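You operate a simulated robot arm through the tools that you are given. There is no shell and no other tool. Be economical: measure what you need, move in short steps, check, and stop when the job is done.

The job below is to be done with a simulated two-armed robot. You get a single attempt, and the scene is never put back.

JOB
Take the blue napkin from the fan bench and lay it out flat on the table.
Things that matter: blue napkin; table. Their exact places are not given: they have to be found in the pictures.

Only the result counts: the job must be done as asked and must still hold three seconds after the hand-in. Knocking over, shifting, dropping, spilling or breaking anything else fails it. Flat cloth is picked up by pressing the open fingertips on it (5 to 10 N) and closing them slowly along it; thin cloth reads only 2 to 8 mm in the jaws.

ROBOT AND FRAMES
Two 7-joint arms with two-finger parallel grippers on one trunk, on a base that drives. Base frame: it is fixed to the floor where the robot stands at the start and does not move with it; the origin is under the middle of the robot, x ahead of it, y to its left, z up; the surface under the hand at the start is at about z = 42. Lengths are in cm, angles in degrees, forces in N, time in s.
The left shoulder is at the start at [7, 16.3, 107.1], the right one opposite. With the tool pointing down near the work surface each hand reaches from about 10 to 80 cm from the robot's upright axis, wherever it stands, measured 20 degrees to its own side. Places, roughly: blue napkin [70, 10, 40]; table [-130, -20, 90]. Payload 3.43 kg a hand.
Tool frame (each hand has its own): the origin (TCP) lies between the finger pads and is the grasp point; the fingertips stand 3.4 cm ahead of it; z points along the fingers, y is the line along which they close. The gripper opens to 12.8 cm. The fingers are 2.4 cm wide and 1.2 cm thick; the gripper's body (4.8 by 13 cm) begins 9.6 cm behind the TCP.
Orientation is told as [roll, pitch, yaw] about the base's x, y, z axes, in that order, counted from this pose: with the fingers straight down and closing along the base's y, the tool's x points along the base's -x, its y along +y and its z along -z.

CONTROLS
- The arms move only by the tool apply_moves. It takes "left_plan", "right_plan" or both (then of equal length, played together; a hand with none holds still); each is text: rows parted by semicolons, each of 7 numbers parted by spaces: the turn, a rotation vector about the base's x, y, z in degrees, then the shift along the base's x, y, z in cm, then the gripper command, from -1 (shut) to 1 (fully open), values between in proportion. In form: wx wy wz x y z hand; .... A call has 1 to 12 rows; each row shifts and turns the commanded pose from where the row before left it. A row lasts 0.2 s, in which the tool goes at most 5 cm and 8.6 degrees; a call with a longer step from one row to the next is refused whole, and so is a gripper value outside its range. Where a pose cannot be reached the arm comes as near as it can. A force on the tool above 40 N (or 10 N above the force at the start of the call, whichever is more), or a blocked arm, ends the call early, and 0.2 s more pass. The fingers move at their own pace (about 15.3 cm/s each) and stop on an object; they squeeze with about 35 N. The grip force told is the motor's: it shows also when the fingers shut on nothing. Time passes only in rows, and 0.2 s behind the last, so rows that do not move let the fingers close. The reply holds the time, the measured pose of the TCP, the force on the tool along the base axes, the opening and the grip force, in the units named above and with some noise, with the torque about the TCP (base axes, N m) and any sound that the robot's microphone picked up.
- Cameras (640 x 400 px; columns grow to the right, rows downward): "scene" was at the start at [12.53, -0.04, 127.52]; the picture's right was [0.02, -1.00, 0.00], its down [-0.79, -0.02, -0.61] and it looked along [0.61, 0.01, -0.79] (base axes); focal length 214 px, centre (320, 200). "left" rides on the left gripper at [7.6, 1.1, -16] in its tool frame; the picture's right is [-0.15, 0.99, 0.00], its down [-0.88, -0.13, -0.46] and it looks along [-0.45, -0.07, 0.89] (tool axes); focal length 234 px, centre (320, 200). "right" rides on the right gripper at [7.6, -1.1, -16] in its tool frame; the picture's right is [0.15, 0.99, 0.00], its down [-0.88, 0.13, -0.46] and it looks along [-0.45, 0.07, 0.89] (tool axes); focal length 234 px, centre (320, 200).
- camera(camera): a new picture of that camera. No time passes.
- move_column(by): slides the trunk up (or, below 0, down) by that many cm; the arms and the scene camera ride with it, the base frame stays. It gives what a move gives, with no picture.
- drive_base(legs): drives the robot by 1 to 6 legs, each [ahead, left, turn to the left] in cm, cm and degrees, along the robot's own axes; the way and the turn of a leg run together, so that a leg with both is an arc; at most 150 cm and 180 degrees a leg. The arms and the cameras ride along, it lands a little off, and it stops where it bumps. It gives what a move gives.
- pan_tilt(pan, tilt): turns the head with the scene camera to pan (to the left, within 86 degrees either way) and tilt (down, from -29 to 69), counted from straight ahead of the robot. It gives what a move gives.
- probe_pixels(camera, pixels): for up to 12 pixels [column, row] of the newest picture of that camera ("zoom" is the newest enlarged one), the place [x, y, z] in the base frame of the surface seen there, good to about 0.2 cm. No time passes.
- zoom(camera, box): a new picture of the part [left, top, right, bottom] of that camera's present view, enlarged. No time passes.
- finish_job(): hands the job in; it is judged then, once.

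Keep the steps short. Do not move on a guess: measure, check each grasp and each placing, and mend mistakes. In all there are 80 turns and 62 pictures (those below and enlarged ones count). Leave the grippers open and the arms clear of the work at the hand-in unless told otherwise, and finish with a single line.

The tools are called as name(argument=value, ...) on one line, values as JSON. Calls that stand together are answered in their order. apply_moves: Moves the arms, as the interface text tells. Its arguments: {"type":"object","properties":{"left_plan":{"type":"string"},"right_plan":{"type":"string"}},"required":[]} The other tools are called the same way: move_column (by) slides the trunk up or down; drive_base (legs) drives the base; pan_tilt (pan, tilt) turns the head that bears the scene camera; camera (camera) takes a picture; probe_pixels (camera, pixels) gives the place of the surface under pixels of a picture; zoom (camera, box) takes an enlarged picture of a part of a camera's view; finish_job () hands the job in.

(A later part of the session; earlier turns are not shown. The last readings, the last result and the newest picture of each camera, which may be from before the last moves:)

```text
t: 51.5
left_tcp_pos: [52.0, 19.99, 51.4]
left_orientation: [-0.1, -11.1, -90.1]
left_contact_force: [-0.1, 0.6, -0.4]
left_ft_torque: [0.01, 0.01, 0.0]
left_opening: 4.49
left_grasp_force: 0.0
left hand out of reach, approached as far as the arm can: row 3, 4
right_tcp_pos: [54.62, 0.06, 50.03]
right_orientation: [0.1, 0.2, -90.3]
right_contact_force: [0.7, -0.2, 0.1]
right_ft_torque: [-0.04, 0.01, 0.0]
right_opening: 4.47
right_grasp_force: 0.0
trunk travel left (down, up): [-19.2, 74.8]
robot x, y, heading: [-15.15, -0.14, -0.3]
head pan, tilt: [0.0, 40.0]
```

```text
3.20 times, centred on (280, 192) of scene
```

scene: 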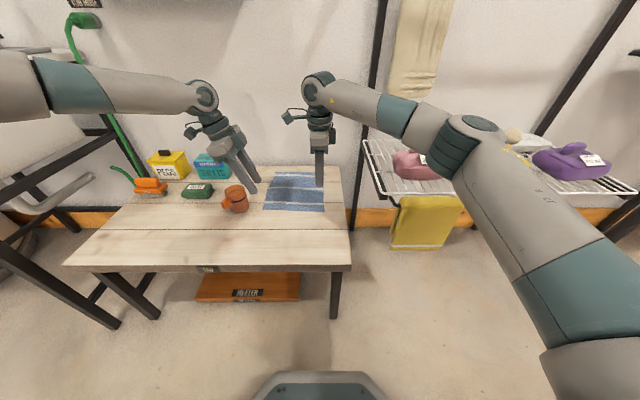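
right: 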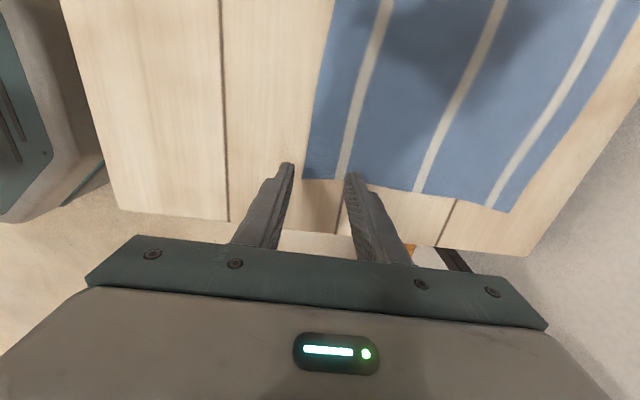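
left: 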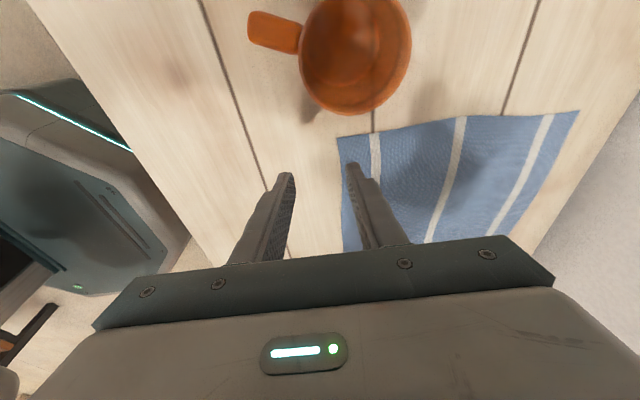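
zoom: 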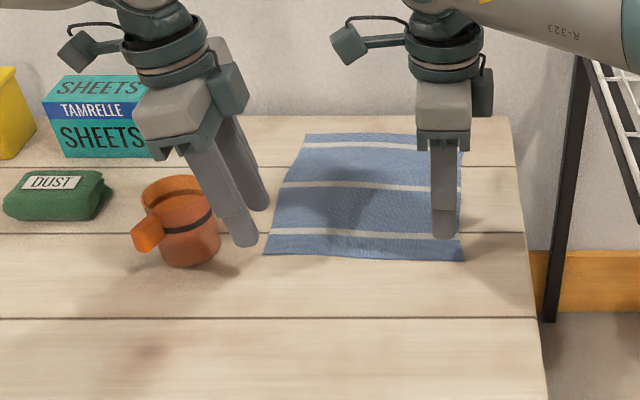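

The left hand is still about 3 cm short in x and y. I'll lower the trunk 12 cm more, lifting the hands 11 cm first.

apply_moves(left_plan="0 0 0 0 0 4 -0.3;0 0 0 0 0 4 -0.3;0 0 0 0 0 3 -0.3;0 0 0 0 0 0 -0.3", right_plan="0 0 0 0 0 4 -0.3;0 0 0 0 0 4 -0.3;0 0 0 0 0 4 -0.3;0 0 0 0 0 0 -0.3")

move_column(by=-12)

apply_moves(left_plan="0 0 0 1.2 -1 0 -0.3;0 0 0 1.2 -1 0 -0.3;0 0 0 1 -1 0 -0.3;0 0 0 0 0 -1 -0.3;0 0 0 0 0 0 -0.3")

camera(camera="scene")

camera(camera="left")

```text
t: 52.5
left_tcp_pos: [51.99, 19.77, 62.29]
left_orientation: [-0.2, -11.2, -90.0]
left_contact_force: [0.2, -0.3, 0.0]
left_ft_torque: [0.0, 0.01, -0.02]
left_opening: 4.48
left_grasp_force: 0.1
right_tcp_pos: [54.68, 0.11, 62.15]
right_orientation: [0.0, 0.1, -90.3]
right_contact_force: [-0.1, -0.2, 0.2]
right_ft_torque: [0.03, 0.0, -0.01]
right_opening: 4.49
right_grasp_force: 0.1
trunk travel left (down, up): [-19.2, 74.8]
robot x, y, heading: [-15.25, -0.1, -0.3]
head pan, tilt: [0.0, 40.0]
```

```text
t: 54.0
left_tcp_pos: [51.98, 19.7, 50.38]
left_orientation: [-0.2, -11.1, -90.1]
left_contact_force: [-0.2, -0.1, -0.1]
left_ft_torque: [-0.01, -0.03, -0.02]
left_opening: 4.51
left_grasp_force: 0.0
right_tcp_pos: [54.66, -0.08, 50.17]
right_orientation: [0.1, 0.3, -90.3]
right_contact_force: [1.2, -0.4, -0.4]
right_ft_torque: [0.01, 0.0, 0.04]
right_opening: 4.49
right_grasp_force: 0.0
trunk travel left (down, up): [-7.2, 86.8]
robot x, y, heading: [-14.92, 0.42, -0.3]
head pan, tilt: [0.0, 40.0]
```

```text
t: 55.2
left_tcp_pos: [53.02, 18.89, 49.24]
left_orientation: [-0.2, -11.2, -90.1]
left_contact_force: [0.4, 0.3, -0.5]
left_ft_torque: [0.01, 0.0, -0.02]
left_opening: 4.47
left_grasp_force: 0.0
left hand out of reach, approached as far as the arm can: row 2, 3
right_tcp_pos: [54.71, 0.01, 50.14]
right_orientation: [-0.1, 0.2, -90.3]
right_contact_force: [-0.5, -0.2, 0.0]
right_ft_torque: [-0.01, -0.02, -0.01]
right_opening: 4.47
right_grasp_force: 0.0
trunk travel left (down, up): [-7.2, 86.8]
robot x, y, heading: [-15.05, -0.0, -0.3]
head pan, tilt: [0.0, 40.0]
```

```text
38 pictures are left
```

scene: 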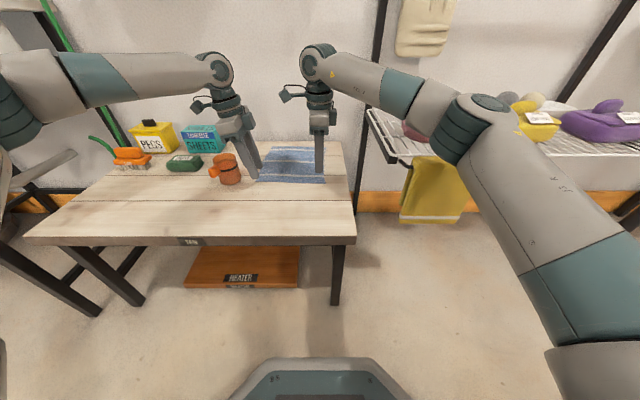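

```text
37 pictures are left
```

left: 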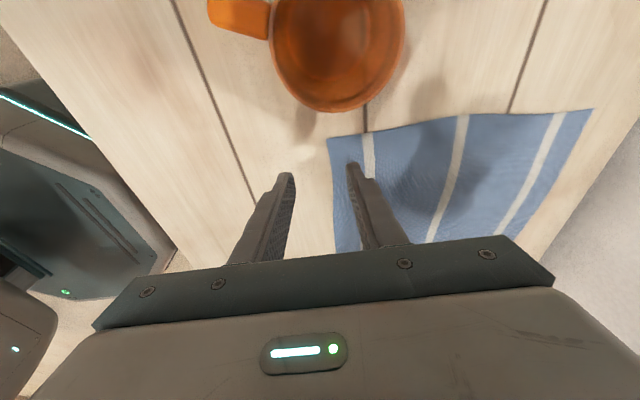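

Now the forearm is level, so the opposite limit applies and more inward tilt will help. I'll tilt the left hand 9 degrees more while moving to (55.3, 17).

apply_moves(left_plan="-4.5 0 0 0 0 0 -0.3;-4.5 0 0 0 0 0 -0.3;0 0 0 1.2 -1 0 -0.3;0 0 0 1.2 -1 0 -0.3;0 0 0 0 0 0 -0.3")

```text
t: 56.4
left_tcp_pos: [54.55, 17.5, 49.42]
left_orientation: [-0.1, -20.2, -89.9]
left_contact_force: [0.4, 0.2, -0.1]
left_ft_torque: [-0.02, -0.01, 0.0]
left_opening: 4.49
left_grasp_force: 0.0
left hand out of reach, approached as far as the arm can: row 4
right_tcp_pos: [54.85, -0.0, 50.01]
right_orientation: [0.0, 0.2, -90.3]
right_contact_force: [-0.2, -0.2, 0.1]
right_ft_torque: [0.01, -0.01, -0.04]
right_opening: 4.47
right_grasp_force: 0.1
trunk travel left (down, up): [-7.2, 86.8]
robot x, y, heading: [-15.38, -0.01, 0.0]
head pan, tilt: [0.0, 40.0]
```

Left is at (54.55, 17.5). Both near fingers would still fall just off the cloth edge (x about 53), so I'll drive 2 cm forward to put both fingertips of each hand on the cloth. Then I'll lower to just above it.

drive_base(legs=[[2, 0, 0]])

apply_moves(left_plan="0 0 0 0 0 -1 -0.3;0 0 0 0 0 -1 -0.3;0 0 0 0 0 0 -0.3", right_plan="0 0 0 -0.3 0 -1.5 -0.3;0 0 0 0 0 -1.5 -0.3;0 0 0 0 0 0 -0.3")

camera(camera="left")

camera(camera="right")

```text
t: 57.2
left_tcp_pos: [56.52, 17.43, 49.39]
left_orientation: [-0.1, -20.2, -90.1]
left_contact_force: [-0.9, 0.6, -0.9]
left_ft_torque: [0.03, -0.05, -0.01]
left_opening: 4.5
left_grasp_force: 0.1
right_tcp_pos: [56.85, 0.03, 50.01]
right_orientation: [0.0, 0.1, -90.3]
right_contact_force: [0.9, 0.8, 0.2]
right_ft_torque: [0.05, -0.01, -0.02]
right_opening: 4.51
right_grasp_force: 0.1
trunk travel left (down, up): [-7.2, 86.8]
robot x, y, heading: [-13.31, 0.01, -0.3]
head pan, tilt: [0.0, 40.0]
```

```text
t: 58.0
left_tcp_pos: [56.5, 17.42, 47.29]
left_orientation: [0.1, -20.3, -90.1]
left_contact_force: [-0.2, 0.0, 0.8]
left_ft_torque: [-0.01, 0.01, -0.02]
left_opening: 4.51
left_grasp_force: 0.1
right_tcp_pos: [56.4, -0.19, 47.11]
right_orientation: [0.0, 0.2, -90.2]
right_contact_force: [0.7, -0.3, -0.2]
right_ft_torque: [0.0, 0.0, -0.01]
right_opening: 4.49
right_grasp_force: 0.0
trunk travel left (down, up): [-7.2, 86.8]
robot x, y, heading: [-13.0, -0.1, -0.2]
head pan, tilt: [0.0, 40.0]
```

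```text
36 pictures are left
```

left: 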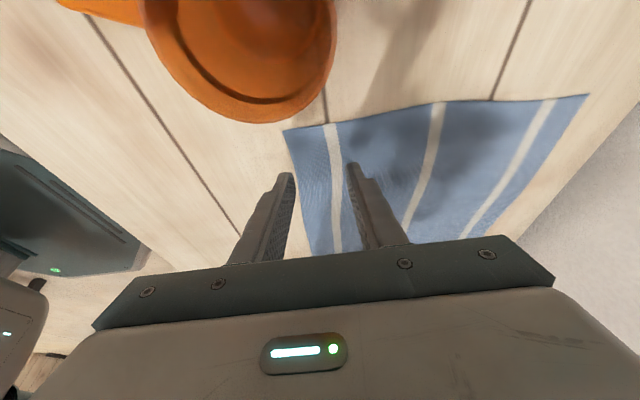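

```text
35 pictures are left
```

right: 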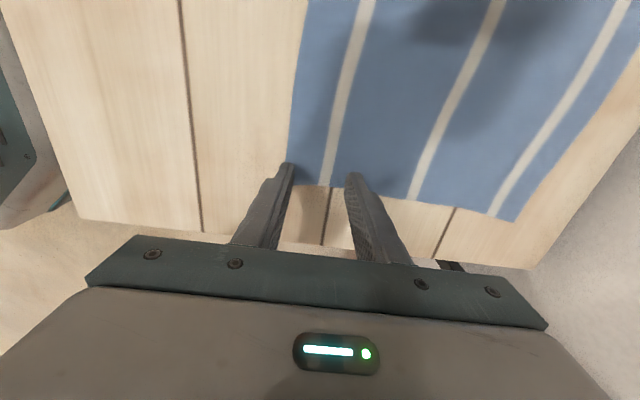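

The right tips are close to the cloth's right edge, and both near fingers sit right at its near edge. I'll shift right by +1.5 in y and both by +0.9 in x, then lower until there's light contact.

apply_moves(left_plan="0 0 0 0.9 0 0 -0.3;0 0 0 0 0 -0.6 -0.3;0 0 0 0 0 -0.4 -0.3;0 0 0 0 0 -0.4 -0.3;0 0 0 0 0 0 -0.3", right_plan="0 0 0 0.9 1.5 0 -0.3;0 0 0 0 0 -0.6 -0.3;0 0 0 0 0 -0.4 -0.3;0 0 0 0 0 -0.4 -0.3;0 0 0 0 0 0 -0.3")

```text
t: 59.2
left_tcp_pos: [56.73, 18.0, 46.06]
left_orientation: [0.1, -20.3, -90.0]
left_contact_force: [0.4, -0.2, 0.8]
left_ft_torque: [0.02, 0.0, 0.0]
left_opening: 4.46
left_grasp_force: 0.0
left hand out of reach, approached as far as the arm can: row 1
right_tcp_pos: [57.32, 1.3, 45.67]
right_orientation: [-0.1, 0.1, -90.3]
right_contact_force: [0.0, -0.2, -0.1]
right_ft_torque: [-0.03, 0.01, -0.01]
right_opening: 4.47
right_grasp_force: 0.0
trunk travel left (down, up): [-7.2, 86.8]
robot x, y, heading: [-13.3, 0.16, -0.2]
head pan, tilt: [0.0, 40.0]
```

Left is limited at x 56.7, so I'll narrow both openings to 3.5 cm so that each finger lands on the cloth. Then I'll press in small steps and read the force.

apply_moves(left_plan="0 0 0 0 -0.5 0 -0.45;0 0 0 0 0 -0.2 -0.45;0 0 0 0 0 -0.2 -0.45;0 0 0 0 0 0 -0.45", right_plan="0 0 0 0 0 0 -0.45;0 0 0 0 0 -0.15 -0.45;0 0 0 0 0 -0.1 -0.45;0 0 0 0 0 0 -0.45")

```text
t: 60.2
left_tcp_pos: [56.41, 17.65, 45.69]
left_orientation: [0.1, -20.3, -90.1]
left_contact_force: [-0.3, -0.3, 0.4]
left_ft_torque: [-0.01, 0.01, 0.03]
left_opening: 3.54
left_grasp_force: 0.1
left hand out of reach, approached as far as the arm can: row 1
right_tcp_pos: [57.23, 1.4, 45.55]
right_orientation: [0.1, 0.2, -90.3]
right_contact_force: [-0.7, 0.7, 3.7]
right_ft_torque: [0.02, 0.09, 0.01]
right_opening: 3.54
right_grasp_force: 0.1
trunk travel left (down, up): [-7.2, 86.8]
robot x, y, heading: [-13.57, -0.12, -0.4]
head pan, tilt: [0.0, 40.0]
```

Right has touched the cloth (3.7 N); left hasn't yet. I'll continue with small steps.

apply_moves(left_plan="0 0 0 0 0 -0.15 -0.45;0 0 0 0 0 -0.1 -0.45;0 0 0 0 0 0 -0.45", right_plan="0 0 0 0 0 -0.08 -0.45;0 0 0 0 0 0 -0.45;0 0 0 0 0 0 -0.45")

```text
t: 61.0
left_tcp_pos: [56.28, 17.57, 45.67]
left_orientation: [0.2, -20.3, -90.1]
left_contact_force: [1.2, 2.3, 10.4]
left_ft_torque: [0.05, 0.06, -0.01]
left_opening: 3.5
left_grasp_force: 0.0
right_tcp_pos: [57.26, 1.35, 45.52]
right_orientation: [0.1, 0.3, -90.3]
right_contact_force: [-0.4, 0.9, 2.7]
right_ft_torque: [0.0, 0.06, -0.01]
right_opening: 3.55
right_grasp_force: 0.4
trunk travel left (down, up): [-7.2, 86.8]
robot x, y, heading: [-12.93, 0.09, -0.3]
head pan, tilt: [0.0, 40.0]
```

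Left reads 10 N and right 2.7 N. I'll press right a bit more and close both slowly along the cloth.

apply_moves(left_plan="0 0 0 0 0 0.03 -0.45;0 0 0 0 0 0 -0.52;0 0 0 0 0 0 -0.59;0 0 0 0 0 0 -0.66;0 0 0 0 0 0 -0.73;0 0 0 0 0 0 -0.8;0 0 0 0 0 0 -0.87;0 0 0 0 0 0 -0.94;0 0 0 0 0 0 -1;0 0 0 0 0 0 -1;0 0 0 0 0 0 -1", right_plan="0 0 0 0 0 -0.2 -0.45;0 0 0 0 0 0 -0.52;0 0 0 0 0 0 -0.59;0 0 0 0 0 0 -0.66;0 0 0 0 0 0 -0.73;0 0 0 0 0 0 -0.8;0 0 0 0 0 0 -0.87;0 0 0 0 0 0 -0.94;0 0 0 0 0 0 -1;0 0 0 0 0 0 -1;0 0 0 0 0 0 -1")

zoom(camera="scene", box=[200, 110, 360, 210])

```text
t: 63.4
left_tcp_pos: [56.38, 17.6, 45.73]
left_orientation: [0.2, -20.3, -90.2]
left_contact_force: [-0.4, -1.5, 0.1]
left_ft_torque: [-0.06, 0.02, 0.0]
left_opening: 0.16
left_grasp_force: 34.8
right_tcp_pos: [57.27, 1.51, 45.48]
right_orientation: [0.1, 0.3, -90.2]
right_contact_force: [-4.7, 0.6, 26.5]
right_ft_torque: [-0.09, 0.36, -0.03]
right_opening: 0.64
right_grasp_force: 34.9
trunk travel left (down, up): [-7.2, 86.8]
robot x, y, heading: [-13.05, -0.09, -0.5]
head pan, tilt: [0.0, 40.0]
```

```text
4.00 times, centred on (280, 160) of scene
```

zoom: 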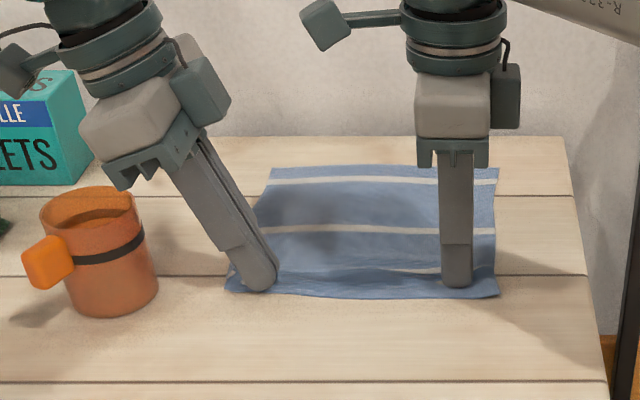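

Right reads 6 mm, so it holds cloth. Left reads 1.6 mm and its pressing force had fallen away: probably a miss. I'll ease the right press, reopen left, press again and close while keeping the pressure.

apply_moves(left_plan="0 0 0 0 0 0.3 -1;0 0 0 0 0 0 -0.45;0 0 0 0 0 0 -0.45;0 0 0 0.3 0 0 -0.45;0 0 0 0 0 -0.3 -0.45;0 0 0 0 0 -0.07 -0.45;0 0 0 0 0 0 -0.45", right_plan="0 0 0 0 0 0.15 -1;0 0 0 0 0 0 -1;0 0 0 0 0 0 -1;0 0 0 0 0 0 -1;0 0 0 0 0 0 -1;0 0 0 0 0 0 -1;0 0 0 0 0 0 -1")

zoom(camera="scene", box=[200, 110, 360, 210])

```text
t: 65.0
left_tcp_pos: [56.41, 17.64, 45.94]
left_orientation: [0.0, -20.1, -90.1]
left_contact_force: [0.8, 0.0, 0.5]
left_ft_torque: [0.01, 0.01, 0.01]
left_opening: 3.48
left_grasp_force: 0.1
left hand out of reach, approached as far as the arm can: row 5
right_tcp_pos: [57.29, 1.43, 45.54]
right_orientation: [0.2, 0.2, -90.2]
right_contact_force: [-2.9, -2.3, 18.1]
right_ft_torque: [-0.13, 0.28, 0.02]
right_opening: 0.66
right_grasp_force: 35.4
trunk travel left (down, up): [-7.2, 86.8]
robot x, y, heading: [-13.38, 0.26, -0.2]
head pan, tilt: [0.0, 40.0]
```

```text
4.00 times, centred on (280, 160) of scene
```

zoom: 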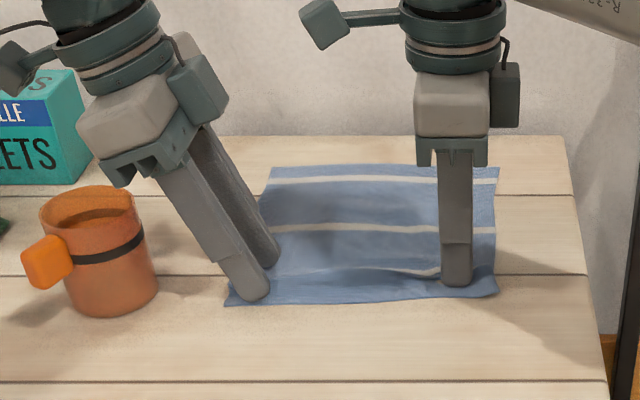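

Right clearly holds a ridge. Left isn't in contact yet, so I'll press it down and close, following downward slightly as it closes.

apply_moves(left_plan="0 0 0 0 0 -0.2 -0.45;0 0 0 0 0 -0.15 -0.45;0 0 0 0 0 0 -0.45")

```text
t: 65.8
left_tcp_pos: [56.5, 17.76, 45.65]
left_orientation: [0.3, -20.3, -90.3]
left_contact_force: [-2.9, 0.8, 26.9]
left_ft_torque: [0.0, 0.56, 0.01]
left_opening: 3.59
left_grasp_force: 0.2
right_tcp_pos: [57.22, 1.41, 45.53]
right_orientation: [0.2, 0.2, -90.2]
right_contact_force: [0.4, -0.8, 4.3]
right_ft_torque: [-0.05, 0.03, 0.02]
right_opening: 0.63
right_grasp_force: 34.8
trunk travel left (down, up): [-7.2, 86.8]
robot x, y, heading: [-13.21, -0.02, -0.2]
head pan, tilt: [0.0, 40.0]
```

apply_moves(left_plan="0 0 0 0 0 -0.0 -0.5;0 0 0 0 0 0.05 -0.56;0 0 0 0 0 0.03 -0.62;0 0 0 0 0 0 -0.68;0 0 0 0 0 0 -0.74;0 0 0 0 0 0 -0.8;0 0 0 0 0 0 -0.86;0 0 0 0 0 0 -0.93;0 0 0 0 0 0 -1;0 0 0 0 0 0 -1")

zoom(camera="scene", box=[200, 110, 360, 210])

```text
t: 68.0
left_tcp_pos: [56.37, 17.8, 45.58]
left_orientation: [0.3, -20.2, -90.3]
left_contact_force: [-2.8, -0.6, 32.9]
left_ft_torque: [-0.03, 0.17, -0.03]
left_opening: 0.22
left_grasp_force: 34.5
right_tcp_pos: [57.24, 1.4, 45.67]
right_orientation: [0.2, 0.1, -90.2]
right_contact_force: [0.2, 0.9, -0.2]
right_ft_torque: [0.03, -0.02, -0.02]
right_opening: 0.63
right_grasp_force: 35.4
trunk travel left (down, up): [-7.2, 86.8]
robot x, y, heading: [-13.21, 0.06, -0.5]
head pan, tilt: [0.0, 40.0]
```

```text
4.00 times, centred on (280, 160) of scene
```

zoom: 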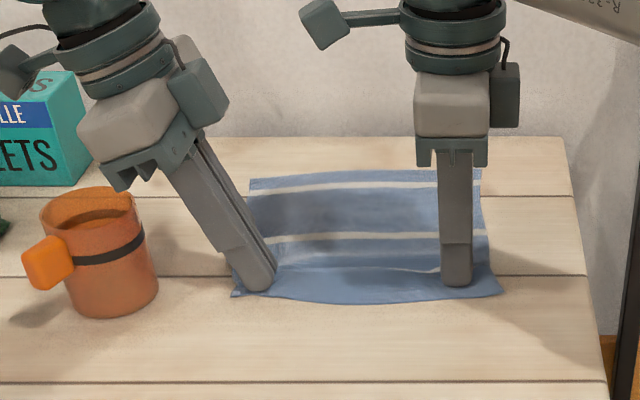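

Left now reads 2.2 mm and the cloth moved with it. I'll lift both hands 5 cm and check that both corners come along.

apply_moves(left_plan="0 0 0 0 0 1 -1;0 0 0 0 0 2 -1;0 0 0 0 0 2 -1;0 0 0 0 0 0 -1", right_plan="0 0 0 0 0 1 -1;0 0 0 0 0 2 -1;0 0 0 0 0 2 -1;0 0 0 0 0 0 -1")

zoom(camera="scene", box=[200, 90, 360, 190])

```text
t: 69.0
left_tcp_pos: [56.65, 17.82, 50.08]
left_orientation: [-0.2, -20.2, -90.2]
left_contact_force: [0.1, -1.1, -0.4]
left_ft_torque: [0.0, -0.04, 0.0]
left_opening: 0.22
left_grasp_force: 34.9
right_tcp_pos: [57.31, 1.37, 50.42]
right_orientation: [-0.1, 0.1, -90.3]
right_contact_force: [0.6, 0.2, 0.9]
right_ft_torque: [0.03, 0.02, 0.0]
right_opening: 0.59
right_grasp_force: 35.2
trunk travel left (down, up): [-7.2, 86.8]
robot x, y, heading: [-13.21, -0.12, -0.4]
head pan, tilt: [0.0, 40.0]
```

```text
4.00 times, centred on (280, 140) of scene
```

zoom: 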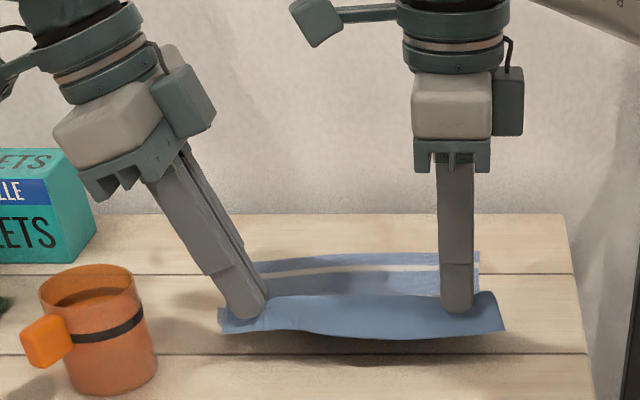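

Both corners are up and held. I'll raise the trunk 35 cm, back up 45 cm and check.

move_column(by=35)

drive_base(legs=[[-45, 0, 0]])

camera(camera="scene")

```text
t: 72.4
left_tcp_pos: [56.66, 17.74, 85.18]
left_orientation: [-0.1, -20.2, -90.1]
left_contact_force: [0.8, 0.3, -0.2]
left_ft_torque: [0.01, -0.02, -0.01]
left_opening: 0.22
left_grasp_force: 34.9
right_tcp_pos: [57.21, 1.26, 85.26]
right_orientation: [0.0, 0.2, -90.3]
right_contact_force: [0.2, -0.5, 0.1]
right_ft_torque: [-0.01, 0.04, 0.01]
right_opening: 0.64
right_grasp_force: 35.6
trunk travel left (down, up): [-42.2, 51.8]
robot x, y, heading: [-13.16, 0.1, -0.2]
head pan, tilt: [0.0, 40.0]
```

```text
t: 75.1
left_tcp_pos: [10.83, 18.19, 85.19]
left_orientation: [0.0, -20.2, -89.9]
left_contact_force: [-0.1, -0.9, 0.6]
left_ft_torque: [0.0, 0.02, 0.0]
left_opening: 0.19
left_grasp_force: 34.6
right_tcp_pos: [11.5, 1.74, 85.38]
right_orientation: [0.1, 0.2, -90.2]
right_contact_force: [1.2, 1.4, -0.1]
right_ft_torque: [0.02, -0.01, -0.03]
right_opening: 0.64
right_grasp_force: 35.1
trunk travel left (down, up): [-42.2, 51.8]
robot x, y, heading: [-58.85, 0.39, 0.0]
head pan, tilt: [0.0, 40.0]
```

```text
30 pictures are left
```

scene: 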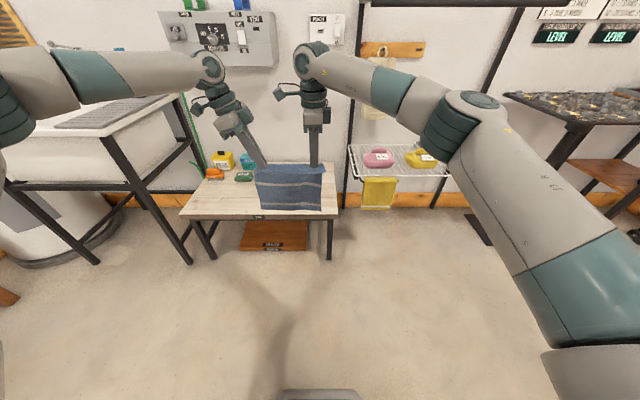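

The napkin hangs well between both hands. I'll raise the trunk to clear the table and look left and right before turning.

move_column(by=45)

pan_tilt(pan=86, tilt=30)

camera(camera="scene")

pan_tilt(pan=-86, tilt=30)

camera(camera="scene")

```text
refused: 45 is not a number from -40 to 40
```

```text
t: 76.7
left_tcp_pos: [10.81, 18.2, 85.13]
left_orientation: [-0.1, -20.1, -90.0]
left_contact_force: [-0.2, -0.5, -0.3]
left_ft_torque: [-0.01, -0.01, -0.02]
left_opening: 0.24
left_grasp_force: 34.9
right_tcp_pos: [11.64, 1.73, 85.31]
right_orientation: [0.0, 0.2, -90.2]
right_contact_force: [0.1, 0.0, 0.1]
right_ft_torque: [-0.03, 0.01, -0.03]
right_opening: 0.61
right_grasp_force: 34.7
trunk travel left (down, up): [-42.2, 51.8]
robot x, y, heading: [-58.87, 0.16, -0.2]
head pan, tilt: [85.9, 30.0]
```

```text
29 pictures are left
```

scene: 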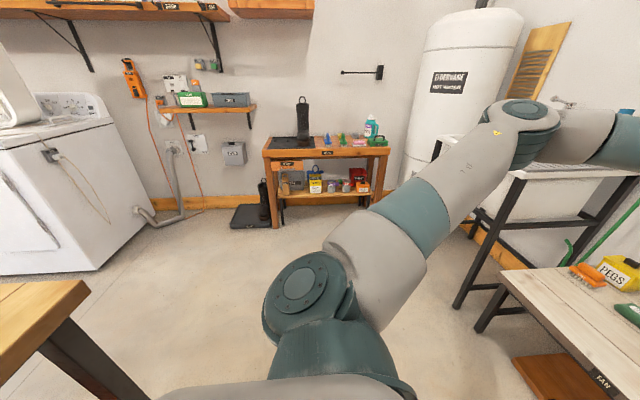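

```text
t: 79.3
left_tcp_pos: [10.81, 18.24, 85.18]
left_orientation: [-0.1, -20.1, -89.9]
left_contact_force: [-0.7, -0.1, -0.6]
left_ft_torque: [-0.01, 0.0, 0.02]
left_opening: 0.23
left_grasp_force: 35.1
right_tcp_pos: [11.58, 1.76, 85.32]
right_orientation: [-0.1, 0.1, -90.1]
right_contact_force: [-0.7, -0.3, -1.0]
right_ft_torque: [0.0, -0.02, 0.0]
right_opening: 0.62
right_grasp_force: 35.0
trunk travel left (down, up): [-42.2, 51.8]
robot x, y, heading: [-59.16, 0.16, -0.3]
head pan, tilt: [-85.9, 30.0]
```

```text
28 pictures are left
```

scene: 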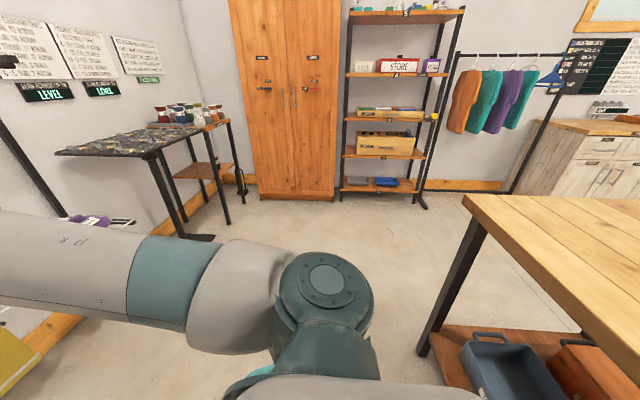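

The wooden table is right behind the robot. I'll measure its corner and near edge, and raise the trunk.

probe_pixels(camera="scene", pixels=[[468, 200], [520, 260], [560, 300], [620, 200], [600, 250], [635, 360], [440, 310], [600, 330]])

move_column(by=40)

```text
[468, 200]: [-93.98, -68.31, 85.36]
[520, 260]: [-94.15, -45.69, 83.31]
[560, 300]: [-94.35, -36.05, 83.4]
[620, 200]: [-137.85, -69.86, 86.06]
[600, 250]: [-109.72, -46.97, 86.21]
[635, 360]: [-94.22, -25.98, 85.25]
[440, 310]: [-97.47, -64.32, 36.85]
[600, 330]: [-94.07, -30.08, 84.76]
```

```text
t: 83.2
left_tcp_pos: [10.74, 18.08, 125.08]
left_orientation: [0.0, -20.2, -89.9]
left_contact_force: [-0.5, -0.4, -0.9]
left_ft_torque: [-0.04, 0.0, 0.03]
left_opening: 0.2
left_grasp_force: 35.2
right_tcp_pos: [11.54, 1.71, 125.32]
right_orientation: [0.0, 0.1, -90.1]
right_contact_force: [0.9, 0.0, 0.1]
right_ft_torque: [0.0, 0.04, -0.01]
right_opening: 0.63
right_grasp_force: 34.6
trunk travel left (down, up): [-82.2, 11.8]
robot x, y, heading: [-59.1, 0.32, -0.1]
head pan, tilt: [-85.9, 30.0]
```

Table top: z 86.1, near edge at x -94. I'll drive forward 10 for room, turn left 90 degrees and look at the table top before finishing the turn.

drive_base(legs=[[10, 0, 0], [0, 0, 90]])

pan_tilt(pan=80, tilt=35)

camera(camera="scene")

```text
t: 88.1
left_tcp_pos: [-66.6, 70.0, 125.12]
left_orientation: [-0.2, -20.1, -0.3]
left_contact_force: [-0.2, 0.6, 0.5]
left_ft_torque: [0.0, 0.02, -0.03]
left_opening: 0.26
left_grasp_force: 35.3
right_tcp_pos: [-50.2, 70.73, 125.33]
right_orientation: [0.1, 0.2, -0.5]
right_contact_force: [-1.6, 0.2, -0.5]
right_ft_torque: [-0.04, 0.03, -0.01]
right_opening: 0.18
right_grasp_force: 35.2
trunk travel left (down, up): [-82.2, 11.8]
robot x, y, heading: [-48.9, 0.0, 89.8]
head pan, tilt: [-85.9, 30.0]
```

```text
t: 90.7
left_tcp_pos: [-66.64, 70.02, 125.11]
left_orientation: [-0.2, -20.2, -0.2]
left_contact_force: [0.8, 0.3, -1.0]
left_ft_torque: [-0.02, 0.0, -0.02]
left_opening: 0.24
left_grasp_force: 34.2
right_tcp_pos: [-50.22, 70.73, 125.35]
right_orientation: [0.0, 0.2, -0.5]
right_contact_force: [-0.9, -1.2, -0.7]
right_ft_torque: [-0.03, -0.01, 0.01]
right_opening: 0.2
right_grasp_force: 34.8
trunk travel left (down, up): [-82.2, 11.8]
robot x, y, heading: [-49.02, 0.17, 89.6]
head pan, tilt: [80.0, 35.0]
```

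```text
27 pictures are left
```

scene: 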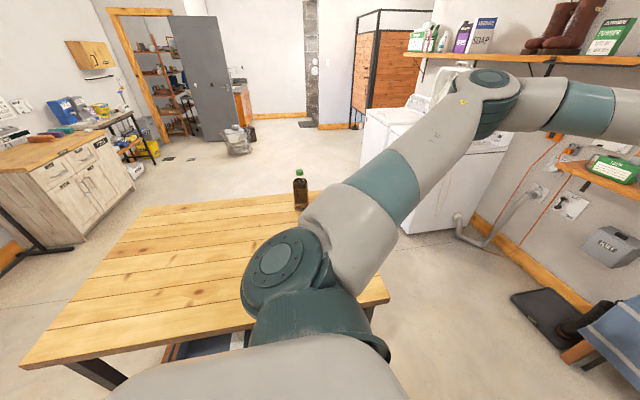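

The table has only a bottle at the far side. The right opening fell to 2 mm during the turn, though, so I'll check the cloth.

probe_pixels(camera="scene", pixels=[[300, 205], [150, 210], [300, 196], [100, 340], [382, 285], [200, 260], [300, 178], [20, 365]])

pan_tilt(pan=0, tilt=35)

camera(camera="scene")

```text
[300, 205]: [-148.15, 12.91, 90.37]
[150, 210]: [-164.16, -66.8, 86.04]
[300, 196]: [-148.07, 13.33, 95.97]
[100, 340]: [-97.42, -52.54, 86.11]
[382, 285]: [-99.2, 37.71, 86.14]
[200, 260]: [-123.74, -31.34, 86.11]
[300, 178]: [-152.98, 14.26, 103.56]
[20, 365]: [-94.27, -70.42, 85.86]
```

```text
t: 92.2
left_tcp_pos: [-66.64, 70.0, 125.15]
left_orientation: [-0.1, -20.2, -0.2]
left_contact_force: [0.4, 0.6, -1.0]
left_ft_torque: [0.01, 0.0, -0.02]
left_opening: 0.22
left_grasp_force: 35.0
right_tcp_pos: [-50.24, 70.6, 125.38]
right_orientation: [0.0, 0.2, -0.5]
right_contact_force: [-0.5, -0.2, -0.1]
right_ft_torque: [-0.01, -0.02, 0.0]
right_opening: 0.19
right_grasp_force: 35.0
trunk travel left (down, up): [-82.2, 11.8]
robot x, y, heading: [-48.95, -0.13, 89.6]
head pan, tilt: [0.0, 35.0]
```

```text
26 pictures are left
```

scene: 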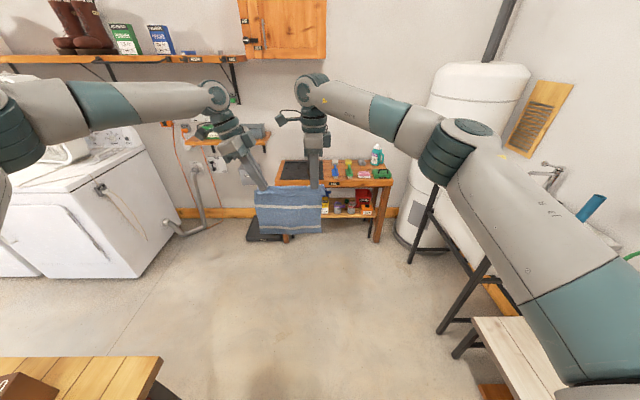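

Both corners are still held. I also see a brown box on the table at the bottom left, so I'll measure it before choosing the spot.

probe_pixels(camera="scene", pixels=[[20, 390], [45, 398], [5, 378], [258, 195], [316, 190], [260, 232], [320, 232], [290, 212], [150, 365]])

drive_base(legs=[[0, 0, 45], [0, 0, 45]])

camera(camera="scene")

```text
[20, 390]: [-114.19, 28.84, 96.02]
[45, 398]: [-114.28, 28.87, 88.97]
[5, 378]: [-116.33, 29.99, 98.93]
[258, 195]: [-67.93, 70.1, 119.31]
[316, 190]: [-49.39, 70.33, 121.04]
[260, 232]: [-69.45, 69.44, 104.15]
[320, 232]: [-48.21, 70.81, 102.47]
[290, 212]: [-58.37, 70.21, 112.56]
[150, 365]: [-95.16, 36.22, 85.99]
```

```text
t: 96.7
left_tcp_pos: [-118.8, -17.44, 125.11]
left_orientation: [-0.2, -20.2, 89.8]
left_contact_force: [0.0, 1.4, -0.8]
left_ft_torque: [0.02, -0.01, -0.04]
left_opening: 0.22
left_grasp_force: 34.5
right_tcp_pos: [-119.6, -1.04, 125.38]
right_orientation: [0.0, 0.1, 89.7]
right_contact_force: [-0.2, 0.0, -0.4]
right_ft_torque: [-0.03, -0.02, -0.05]
right_opening: 0.18
right_grasp_force: 34.7
trunk travel left (down, up): [-82.2, 11.8]
robot x, y, heading: [-49.03, 0.08, 179.8]
head pan, tilt: [0.0, 35.0]
```

```text
25 pictures are left
```

scene: 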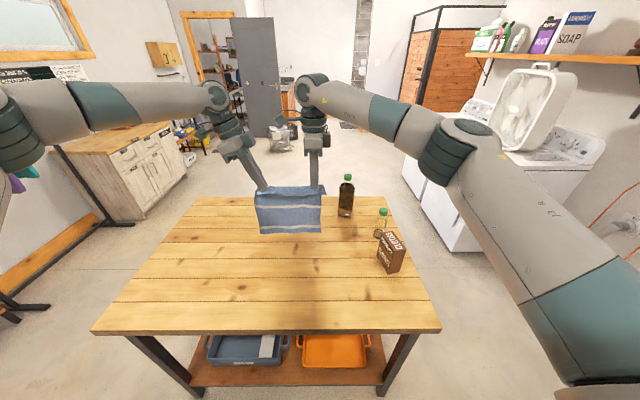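

The left half of the table is clear; a box and bottles stand on the right at y above 10. I'll shift the robot 20 cm to its left and 8 cm forward, then lower the trunk so the cloth's bottom edge is just above the table.

drive_base(legs=[[0, 20, 0], [8, 0, 0]])

move_column(by=-13)

zoom(camera="scene", box=[160, 100, 400, 250])

```text
t: 99.0
left_tcp_pos: [-125.96, -37.9, 125.53]
left_orientation: [0.3, -20.3, 89.9]
left_contact_force: [-0.3, 0.6, 0.6]
left_ft_torque: [-0.02, 0.12, -0.01]
left_opening: 0.25
left_grasp_force: 34.8
right_tcp_pos: [-126.76, -21.44, 125.8]
right_orientation: [0.3, 0.3, 89.8]
right_contact_force: [0.9, 0.4, 0.0]
right_ft_torque: [0.01, 0.06, 0.0]
right_opening: 0.2
right_grasp_force: 35.1
trunk travel left (down, up): [-82.2, 11.8]
robot x, y, heading: [-56.78, -20.31, 179.9]
head pan, tilt: [0.0, 35.0]
```

```text
t: 100.6
left_tcp_pos: [-126.41, -37.91, 112.32]
left_orientation: [-0.1, -20.2, 90.0]
left_contact_force: [0.1, 0.2, 0.4]
left_ft_torque: [-0.02, 0.01, -0.03]
left_opening: 0.21
left_grasp_force: 34.9
right_tcp_pos: [-127.24, -21.57, 112.36]
right_orientation: [0.1, 0.2, 89.8]
right_contact_force: [0.2, 0.3, 0.4]
right_ft_torque: [-0.01, 0.01, -0.01]
right_opening: 0.18
right_grasp_force: 35.1
trunk travel left (down, up): [-69.2, 24.8]
robot x, y, heading: [-56.78, -20.32, 179.9]
head pan, tilt: [0.0, 35.0]
```

```text
2.67 times, centred on (280, 175) of scene
```

zoom: 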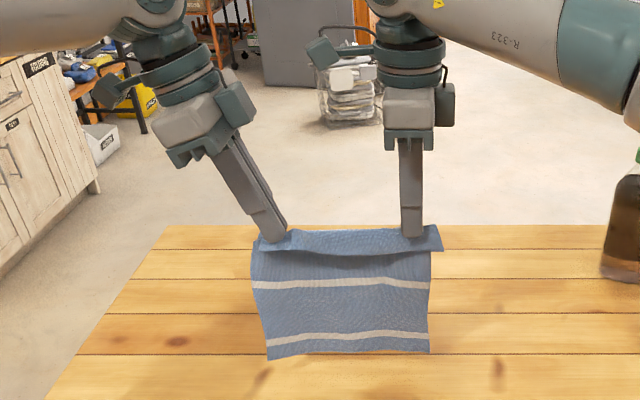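

The cloth hangs cleanly. Now I'll lower until the bottom edge touches, then alternate backing up and lowering to lay it out.

move_column(by=-4)

drive_base(legs=[[-2, 0, 0]])

move_column(by=-3)

drive_base(legs=[[-4, 0, 0]])

move_column(by=-4)

zoom(camera="scene", box=[160, 100, 400, 250])

```text
t: 101.4
left_tcp_pos: [-126.44, -37.85, 108.19]
left_orientation: [0.0, -20.2, 90.0]
left_contact_force: [-0.2, -0.3, -0.4]
left_ft_torque: [0.03, 0.01, 0.0]
left_opening: 0.22
left_grasp_force: 35.1
right_tcp_pos: [-127.19, -21.61, 108.41]
right_orientation: [0.1, 0.2, 89.8]
right_contact_force: [0.1, 0.1, 0.8]
right_ft_torque: [0.01, 0.0, 0.0]
right_opening: 0.19
right_grasp_force: 34.9
trunk travel left (down, up): [-65.2, 28.8]
robot x, y, heading: [-56.69, -20.0, 179.7]
head pan, tilt: [0.0, 35.0]
```

```text
t: 102.2
left_tcp_pos: [-124.87, -38.1, 107.94]
left_orientation: [-0.3, -20.2, 90.0]
left_contact_force: [-0.3, 0.2, 0.1]
left_ft_torque: [0.01, -0.03, -0.08]
left_opening: 0.2
left_grasp_force: 34.9
right_tcp_pos: [-125.68, -21.63, 108.1]
right_orientation: [-0.2, 0.1, 89.8]
right_contact_force: [0.0, -0.2, -1.1]
right_ft_torque: [0.01, -0.03, -0.04]
right_opening: 0.18
right_grasp_force: 35.2
trunk travel left (down, up): [-65.2, 28.8]
robot x, y, heading: [-54.75, -20.1, 179.9]
head pan, tilt: [0.0, 35.0]
```

```text
t: 102.9
left_tcp_pos: [-124.38, -37.91, 105.23]
left_orientation: [0.0, -20.2, 89.9]
left_contact_force: [0.1, 0.2, 0.6]
left_ft_torque: [0.0, 0.03, 0.01]
left_opening: 0.23
left_grasp_force: 34.8
right_tcp_pos: [-125.22, -21.66, 105.52]
right_orientation: [0.1, 0.2, 89.8]
right_contact_force: [0.4, -0.1, 0.0]
right_ft_torque: [-0.03, 0.06, -0.04]
right_opening: 0.18
right_grasp_force: 35.8
trunk travel left (down, up): [-62.2, 31.8]
robot x, y, heading: [-55.18, -20.25, 179.8]
head pan, tilt: [0.0, 35.0]
```

```text
t: 103.8
left_tcp_pos: [-120.89, -37.88, 105.0]
left_orientation: [-0.1, -20.2, 90.0]
left_contact_force: [-0.2, 0.1, 0.3]
left_ft_torque: [0.0, -0.02, -0.04]
left_opening: 0.22
left_grasp_force: 34.7
right_tcp_pos: [-121.67, -21.58, 105.15]
right_orientation: [-0.1, 0.1, 89.7]
right_contact_force: [0.0, -0.3, 0.7]
right_ft_torque: [-0.02, -0.04, -0.1]
right_opening: 0.17
right_grasp_force: 34.9
trunk travel left (down, up): [-62.2, 31.8]
robot x, y, heading: [-50.87, -20.03, 179.5]
head pan, tilt: [0.0, 35.0]
```

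```text
t: 104.6
left_tcp_pos: [-120.62, -37.96, 101.15]
left_orientation: [-0.1, -20.2, 89.9]
left_contact_force: [0.2, 0.3, 0.2]
left_ft_torque: [-0.01, -0.03, -0.01]
left_opening: 0.22
left_grasp_force: 35.2
right_tcp_pos: [-121.4, -21.53, 101.31]
right_orientation: [0.1, 0.2, 89.7]
right_contact_force: [-0.1, -1.1, -0.3]
right_ft_torque: [0.01, -0.01, -0.07]
right_opening: 0.21
right_grasp_force: 34.8
trunk travel left (down, up): [-58.2, 35.8]
robot x, y, heading: [-51.05, -20.47, 179.5]
head pan, tilt: [0.0, 35.0]
```

```text
2.67 times, centred on (280, 175) of scene
```

zoom: 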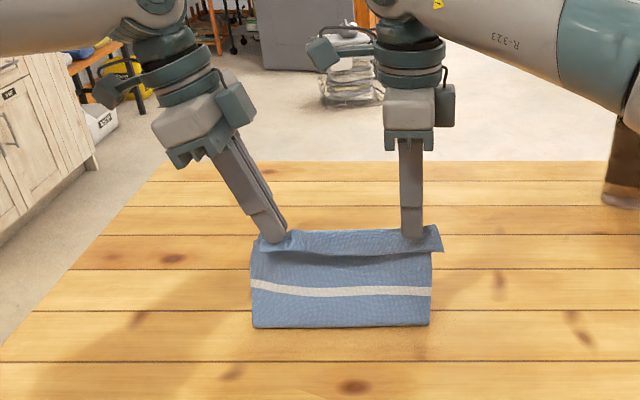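

The bottom part is lying away from the robot, as intended. I'll continue backing and lowering.

drive_base(legs=[[-4, 0, 0]])

move_column(by=-3.5)

drive_base(legs=[[-4, 0, 0]])

move_column(by=-3.5)

zoom(camera="scene", box=[160, 100, 400, 250])

```text
t: 105.5
left_tcp_pos: [-117.0, -37.95, 101.09]
left_orientation: [-0.2, -20.2, 90.0]
left_contact_force: [0.8, -0.2, -0.3]
left_ft_torque: [0.01, 0.01, -0.02]
left_opening: 0.22
left_grasp_force: 35.1
right_tcp_pos: [-117.67, -21.63, 101.27]
right_orientation: [-0.2, 0.0, 89.7]
right_contact_force: [0.1, -0.8, -0.1]
right_ft_torque: [-0.02, 0.02, -0.01]
right_opening: 0.19
right_grasp_force: 35.2
trunk travel left (down, up): [-58.2, 35.8]
robot x, y, heading: [-46.66, -20.02, 179.7]
head pan, tilt: [0.0, 35.0]
```

```text
t: 106.3
left_tcp_pos: [-116.85, -37.92, 97.56]
left_orientation: [-0.1, -20.1, 90.0]
left_contact_force: [0.8, 0.2, 0.8]
left_ft_torque: [0.01, 0.0, -0.04]
left_opening: 0.23
left_grasp_force: 34.8
right_tcp_pos: [-117.57, -21.59, 97.87]
right_orientation: [0.1, 0.2, 89.8]
right_contact_force: [0.3, -0.7, -0.2]
right_ft_torque: [-0.02, 0.0, -0.03]
right_opening: 0.21
right_grasp_force: 35.0
trunk travel left (down, up): [-54.7, 39.3]
robot x, y, heading: [-47.02, -20.23, 179.7]
head pan, tilt: [0.0, 35.0]
```

```text
t: 107.2
left_tcp_pos: [-113.04, -38.01, 97.47]
left_orientation: [-0.1, -20.2, 90.0]
left_contact_force: [0.2, -0.2, 0.1]
left_ft_torque: [0.01, 0.01, -0.05]
left_opening: 0.23
left_grasp_force: 35.5
right_tcp_pos: [-113.64, -21.43, 97.81]
right_orientation: [0.0, 0.1, 89.7]
right_contact_force: [0.4, 0.3, -0.3]
right_ft_torque: [-0.01, 0.01, -0.05]
right_opening: 0.19
right_grasp_force: 34.8
trunk travel left (down, up): [-54.7, 39.3]
robot x, y, heading: [-42.9, -20.03, 179.8]
head pan, tilt: [0.0, 35.0]
```

```text
t: 108.0
left_tcp_pos: [-112.81, -37.91, 94.14]
left_orientation: [-0.1, -20.3, 90.0]
left_contact_force: [0.1, 1.0, -0.2]
left_ft_torque: [0.02, 0.01, -0.01]
left_opening: 0.25
left_grasp_force: 34.9
right_tcp_pos: [-113.77, -21.48, 94.43]
right_orientation: [0.0, 0.1, 89.7]
right_contact_force: [0.4, -0.3, 0.4]
right_ft_torque: [-0.06, -0.03, -0.03]
right_opening: 0.21
right_grasp_force: 35.6
trunk travel left (down, up): [-51.2, 42.8]
robot x, y, heading: [-43.48, -20.21, 179.8]
head pan, tilt: [0.0, 35.0]
```

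```text
2.67 times, centred on (280, 175) of scene
```

zoom: 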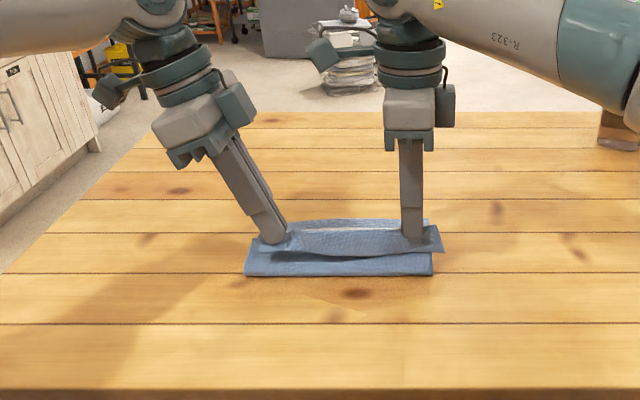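

There's a slack loop bulging toward the robot below the hands. I'll back up 7 cm to pull it out, then look.

drive_base(legs=[[-7, 0, 0]])

zoom(camera="scene", box=[160, 100, 400, 250])

```text
t: 109.0
left_tcp_pos: [-105.7, -38.16, 94.32]
left_orientation: [0.0, -20.3, 90.0]
left_contact_force: [0.6, -0.5, 0.3]
left_ft_torque: [0.01, 0.02, -0.01]
left_opening: 0.22
left_grasp_force: 35.4
right_tcp_pos: [-106.47, -21.67, 94.47]
right_orientation: [0.0, 0.1, 89.8]
right_contact_force: [0.0, -0.5, -0.2]
right_ft_torque: [0.0, 0.02, 0.01]
right_opening: 0.19
right_grasp_force: 35.0
trunk travel left (down, up): [-51.2, 42.8]
robot x, y, heading: [-36.18, -20.0, 179.8]
head pan, tilt: [0.0, 35.0]
```

```text
2.67 times, centred on (280, 175) of scene
```

zoom: 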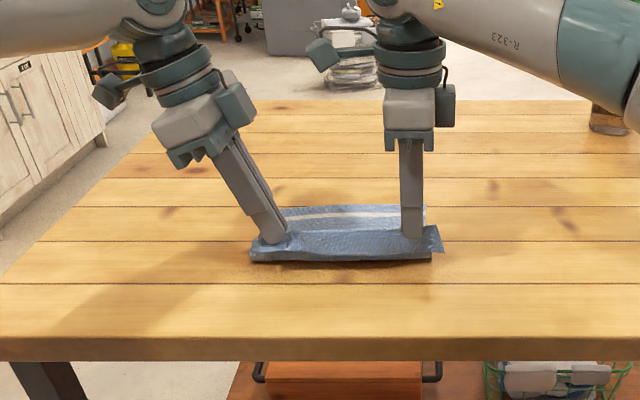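

probe_pixels(camera="zoom", pixels=[[300, 208], [420, 208], [350, 222], [350, 240], [350, 257], [300, 259], [345, 208], [350, 263]])

camera(camera="left")

```text
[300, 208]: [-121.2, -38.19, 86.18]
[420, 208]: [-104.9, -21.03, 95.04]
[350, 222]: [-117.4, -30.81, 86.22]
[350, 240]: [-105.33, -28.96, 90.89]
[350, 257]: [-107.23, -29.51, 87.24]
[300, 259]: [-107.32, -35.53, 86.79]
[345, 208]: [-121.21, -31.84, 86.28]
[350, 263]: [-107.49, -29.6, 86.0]
```

```text
20 pictures are left
```

left: 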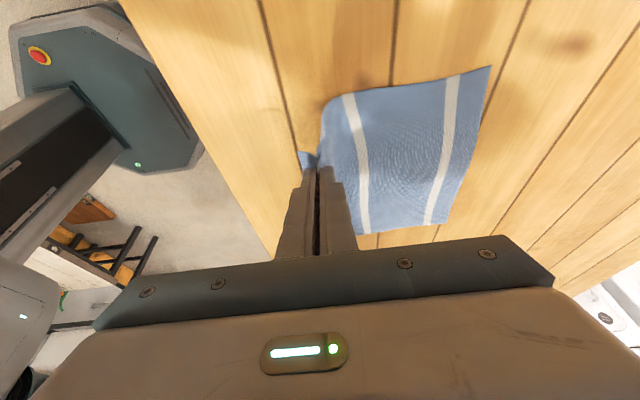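

The cloth now lies flat from x about -122 to -107, with only the last 4 cm hanging. I'll finish with small back and down steps.

drive_base(legs=[[-2, 0, 0]])

move_column(by=-2)

drive_base(legs=[[-2.5, 0, 0]])

move_column(by=-1.6)

zoom(camera="scene", box=[180, 130, 340, 230])

camera(camera="right")

```text
t: 109.8
left_tcp_pos: [-103.93, -38.1, 93.94]
left_orientation: [-0.1, -20.2, 90.0]
left_contact_force: [0.3, 0.3, 0.1]
left_ft_torque: [-0.01, -0.02, -0.04]
left_opening: 0.25
left_grasp_force: 35.0
right_tcp_pos: [-104.77, -21.66, 94.22]
right_orientation: [-0.1, 0.2, 89.9]
right_contact_force: [1.2, 0.0, 0.4]
right_ft_torque: [0.01, -0.01, -0.07]
right_opening: 0.17
right_grasp_force: 34.9
trunk travel left (down, up): [-51.2, 42.8]
robot x, y, heading: [-34.0, -19.89, 179.8]
head pan, tilt: [0.0, 35.0]
```

```text
t: 110.5
left_tcp_pos: [-103.72, -38.03, 92.16]
left_orientation: [-0.2, -20.2, 90.0]
left_contact_force: [0.8, 0.6, -0.4]
left_ft_torque: [0.01, 0.01, -0.01]
left_opening: 0.22
left_grasp_force: 35.2
right_tcp_pos: [-104.6, -21.66, 92.25]
right_orientation: [0.0, 0.0, 89.8]
right_contact_force: [-0.2, -0.3, 0.2]
right_ft_torque: [0.0, 0.04, -0.05]
right_opening: 0.17
right_grasp_force: 35.1
trunk travel left (down, up): [-49.2, 44.8]
robot x, y, heading: [-34.22, -19.87, 179.8]
head pan, tilt: [0.0, 35.0]
```

```text
t: 111.3
left_tcp_pos: [-101.49, -38.07, 92.01]
left_orientation: [-0.1, -20.2, 90.2]
left_contact_force: [0.4, 0.7, 0.3]
left_ft_torque: [0.02, 0.0, 0.0]
left_opening: 0.21
left_grasp_force: 34.5
right_tcp_pos: [-102.3, -21.6, 92.27]
right_orientation: [0.0, 0.0, 89.7]
right_contact_force: [0.8, -0.2, 0.5]
right_ft_torque: [-0.01, 0.0, -0.05]
right_opening: 0.18
right_grasp_force: 34.8
trunk travel left (down, up): [-49.2, 44.8]
robot x, y, heading: [-31.5, -19.85, 179.8]
head pan, tilt: [0.0, 35.0]
```

```text
t: 111.9
left_tcp_pos: [-101.36, -38.04, 90.64]
left_orientation: [-0.1, -20.2, 90.1]
left_contact_force: [-0.3, 0.4, 1.1]
left_ft_torque: [-0.03, 0.01, -0.04]
left_opening: 0.24
left_grasp_force: 34.8
right_tcp_pos: [-102.13, -21.73, 90.83]
right_orientation: [0.0, 0.1, 89.7]
right_contact_force: [-0.4, -0.5, 0.2]
right_ft_torque: [-0.03, 0.02, -0.04]
right_opening: 0.21
right_grasp_force: 35.2
trunk travel left (down, up): [-47.6, 46.4]
robot x, y, heading: [-31.74, -19.77, 180.0]
head pan, tilt: [0.0, 35.0]
```

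```text
4.00 times, centred on (260, 180) of scene
```

zoom: 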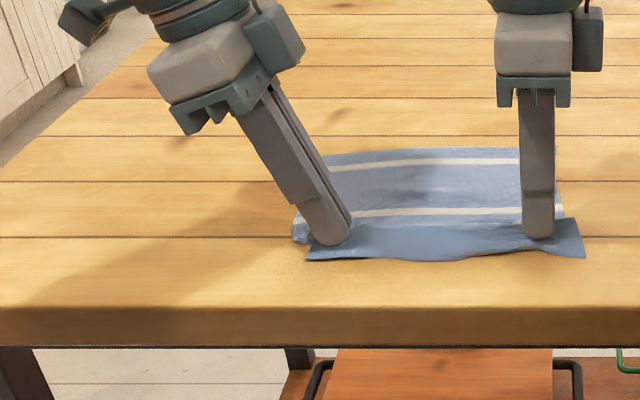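

```text
18 pictures are left
```

right: 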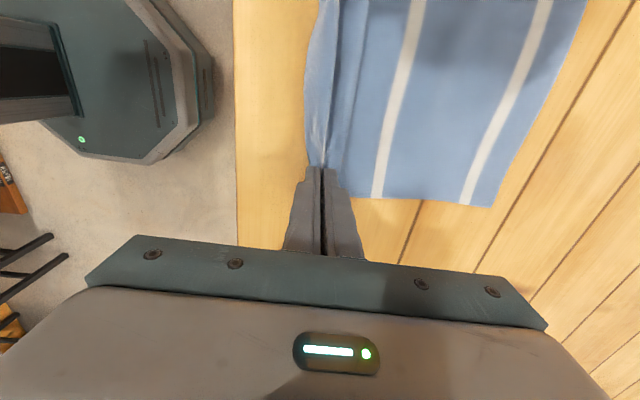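

The cloth is almost fully laid. I'll pull it 1 cm taut with the arms and lower to light contact. Then I'll open the fingers slowly along the table, which spreads the pinched ridge flat again.

apply_moves(left_plan="0 0 0 0.5 0 0 -1;0 0 0 0.5 0 -0.2 -1;0 0 0 0 0 -0.3 -1;0 0 0 0 0 -0.2 -1;0 0 0 0 0 0 -1", right_plan="0 0 0 0.5 0 0 -1;0 0 0 0.5 0 -0.4 -1;0 0 0 0 0 -0.3 -1;0 0 0 0 0 -0.2 -1;0 0 0 0 0 0 -1")

```text
t: 113.1
left_tcp_pos: [-100.55, -38.09, 89.83]
left_orientation: [-0.1, -20.3, 90.0]
left_contact_force: [-0.9, 0.0, 0.2]
left_ft_torque: [0.0, 0.0, -0.06]
left_opening: 0.23
left_grasp_force: 34.8
right_tcp_pos: [-101.23, -21.58, 89.8]
right_orientation: [0.0, 0.1, 89.7]
right_contact_force: [0.6, -1.6, 3.9]
right_ft_torque: [-0.02, -0.02, 0.0]
right_opening: 0.17
right_grasp_force: 34.8
trunk travel left (down, up): [-47.6, 46.4]
robot x, y, heading: [-31.62, -19.7, 180.1]
head pan, tilt: [0.0, 35.0]
```

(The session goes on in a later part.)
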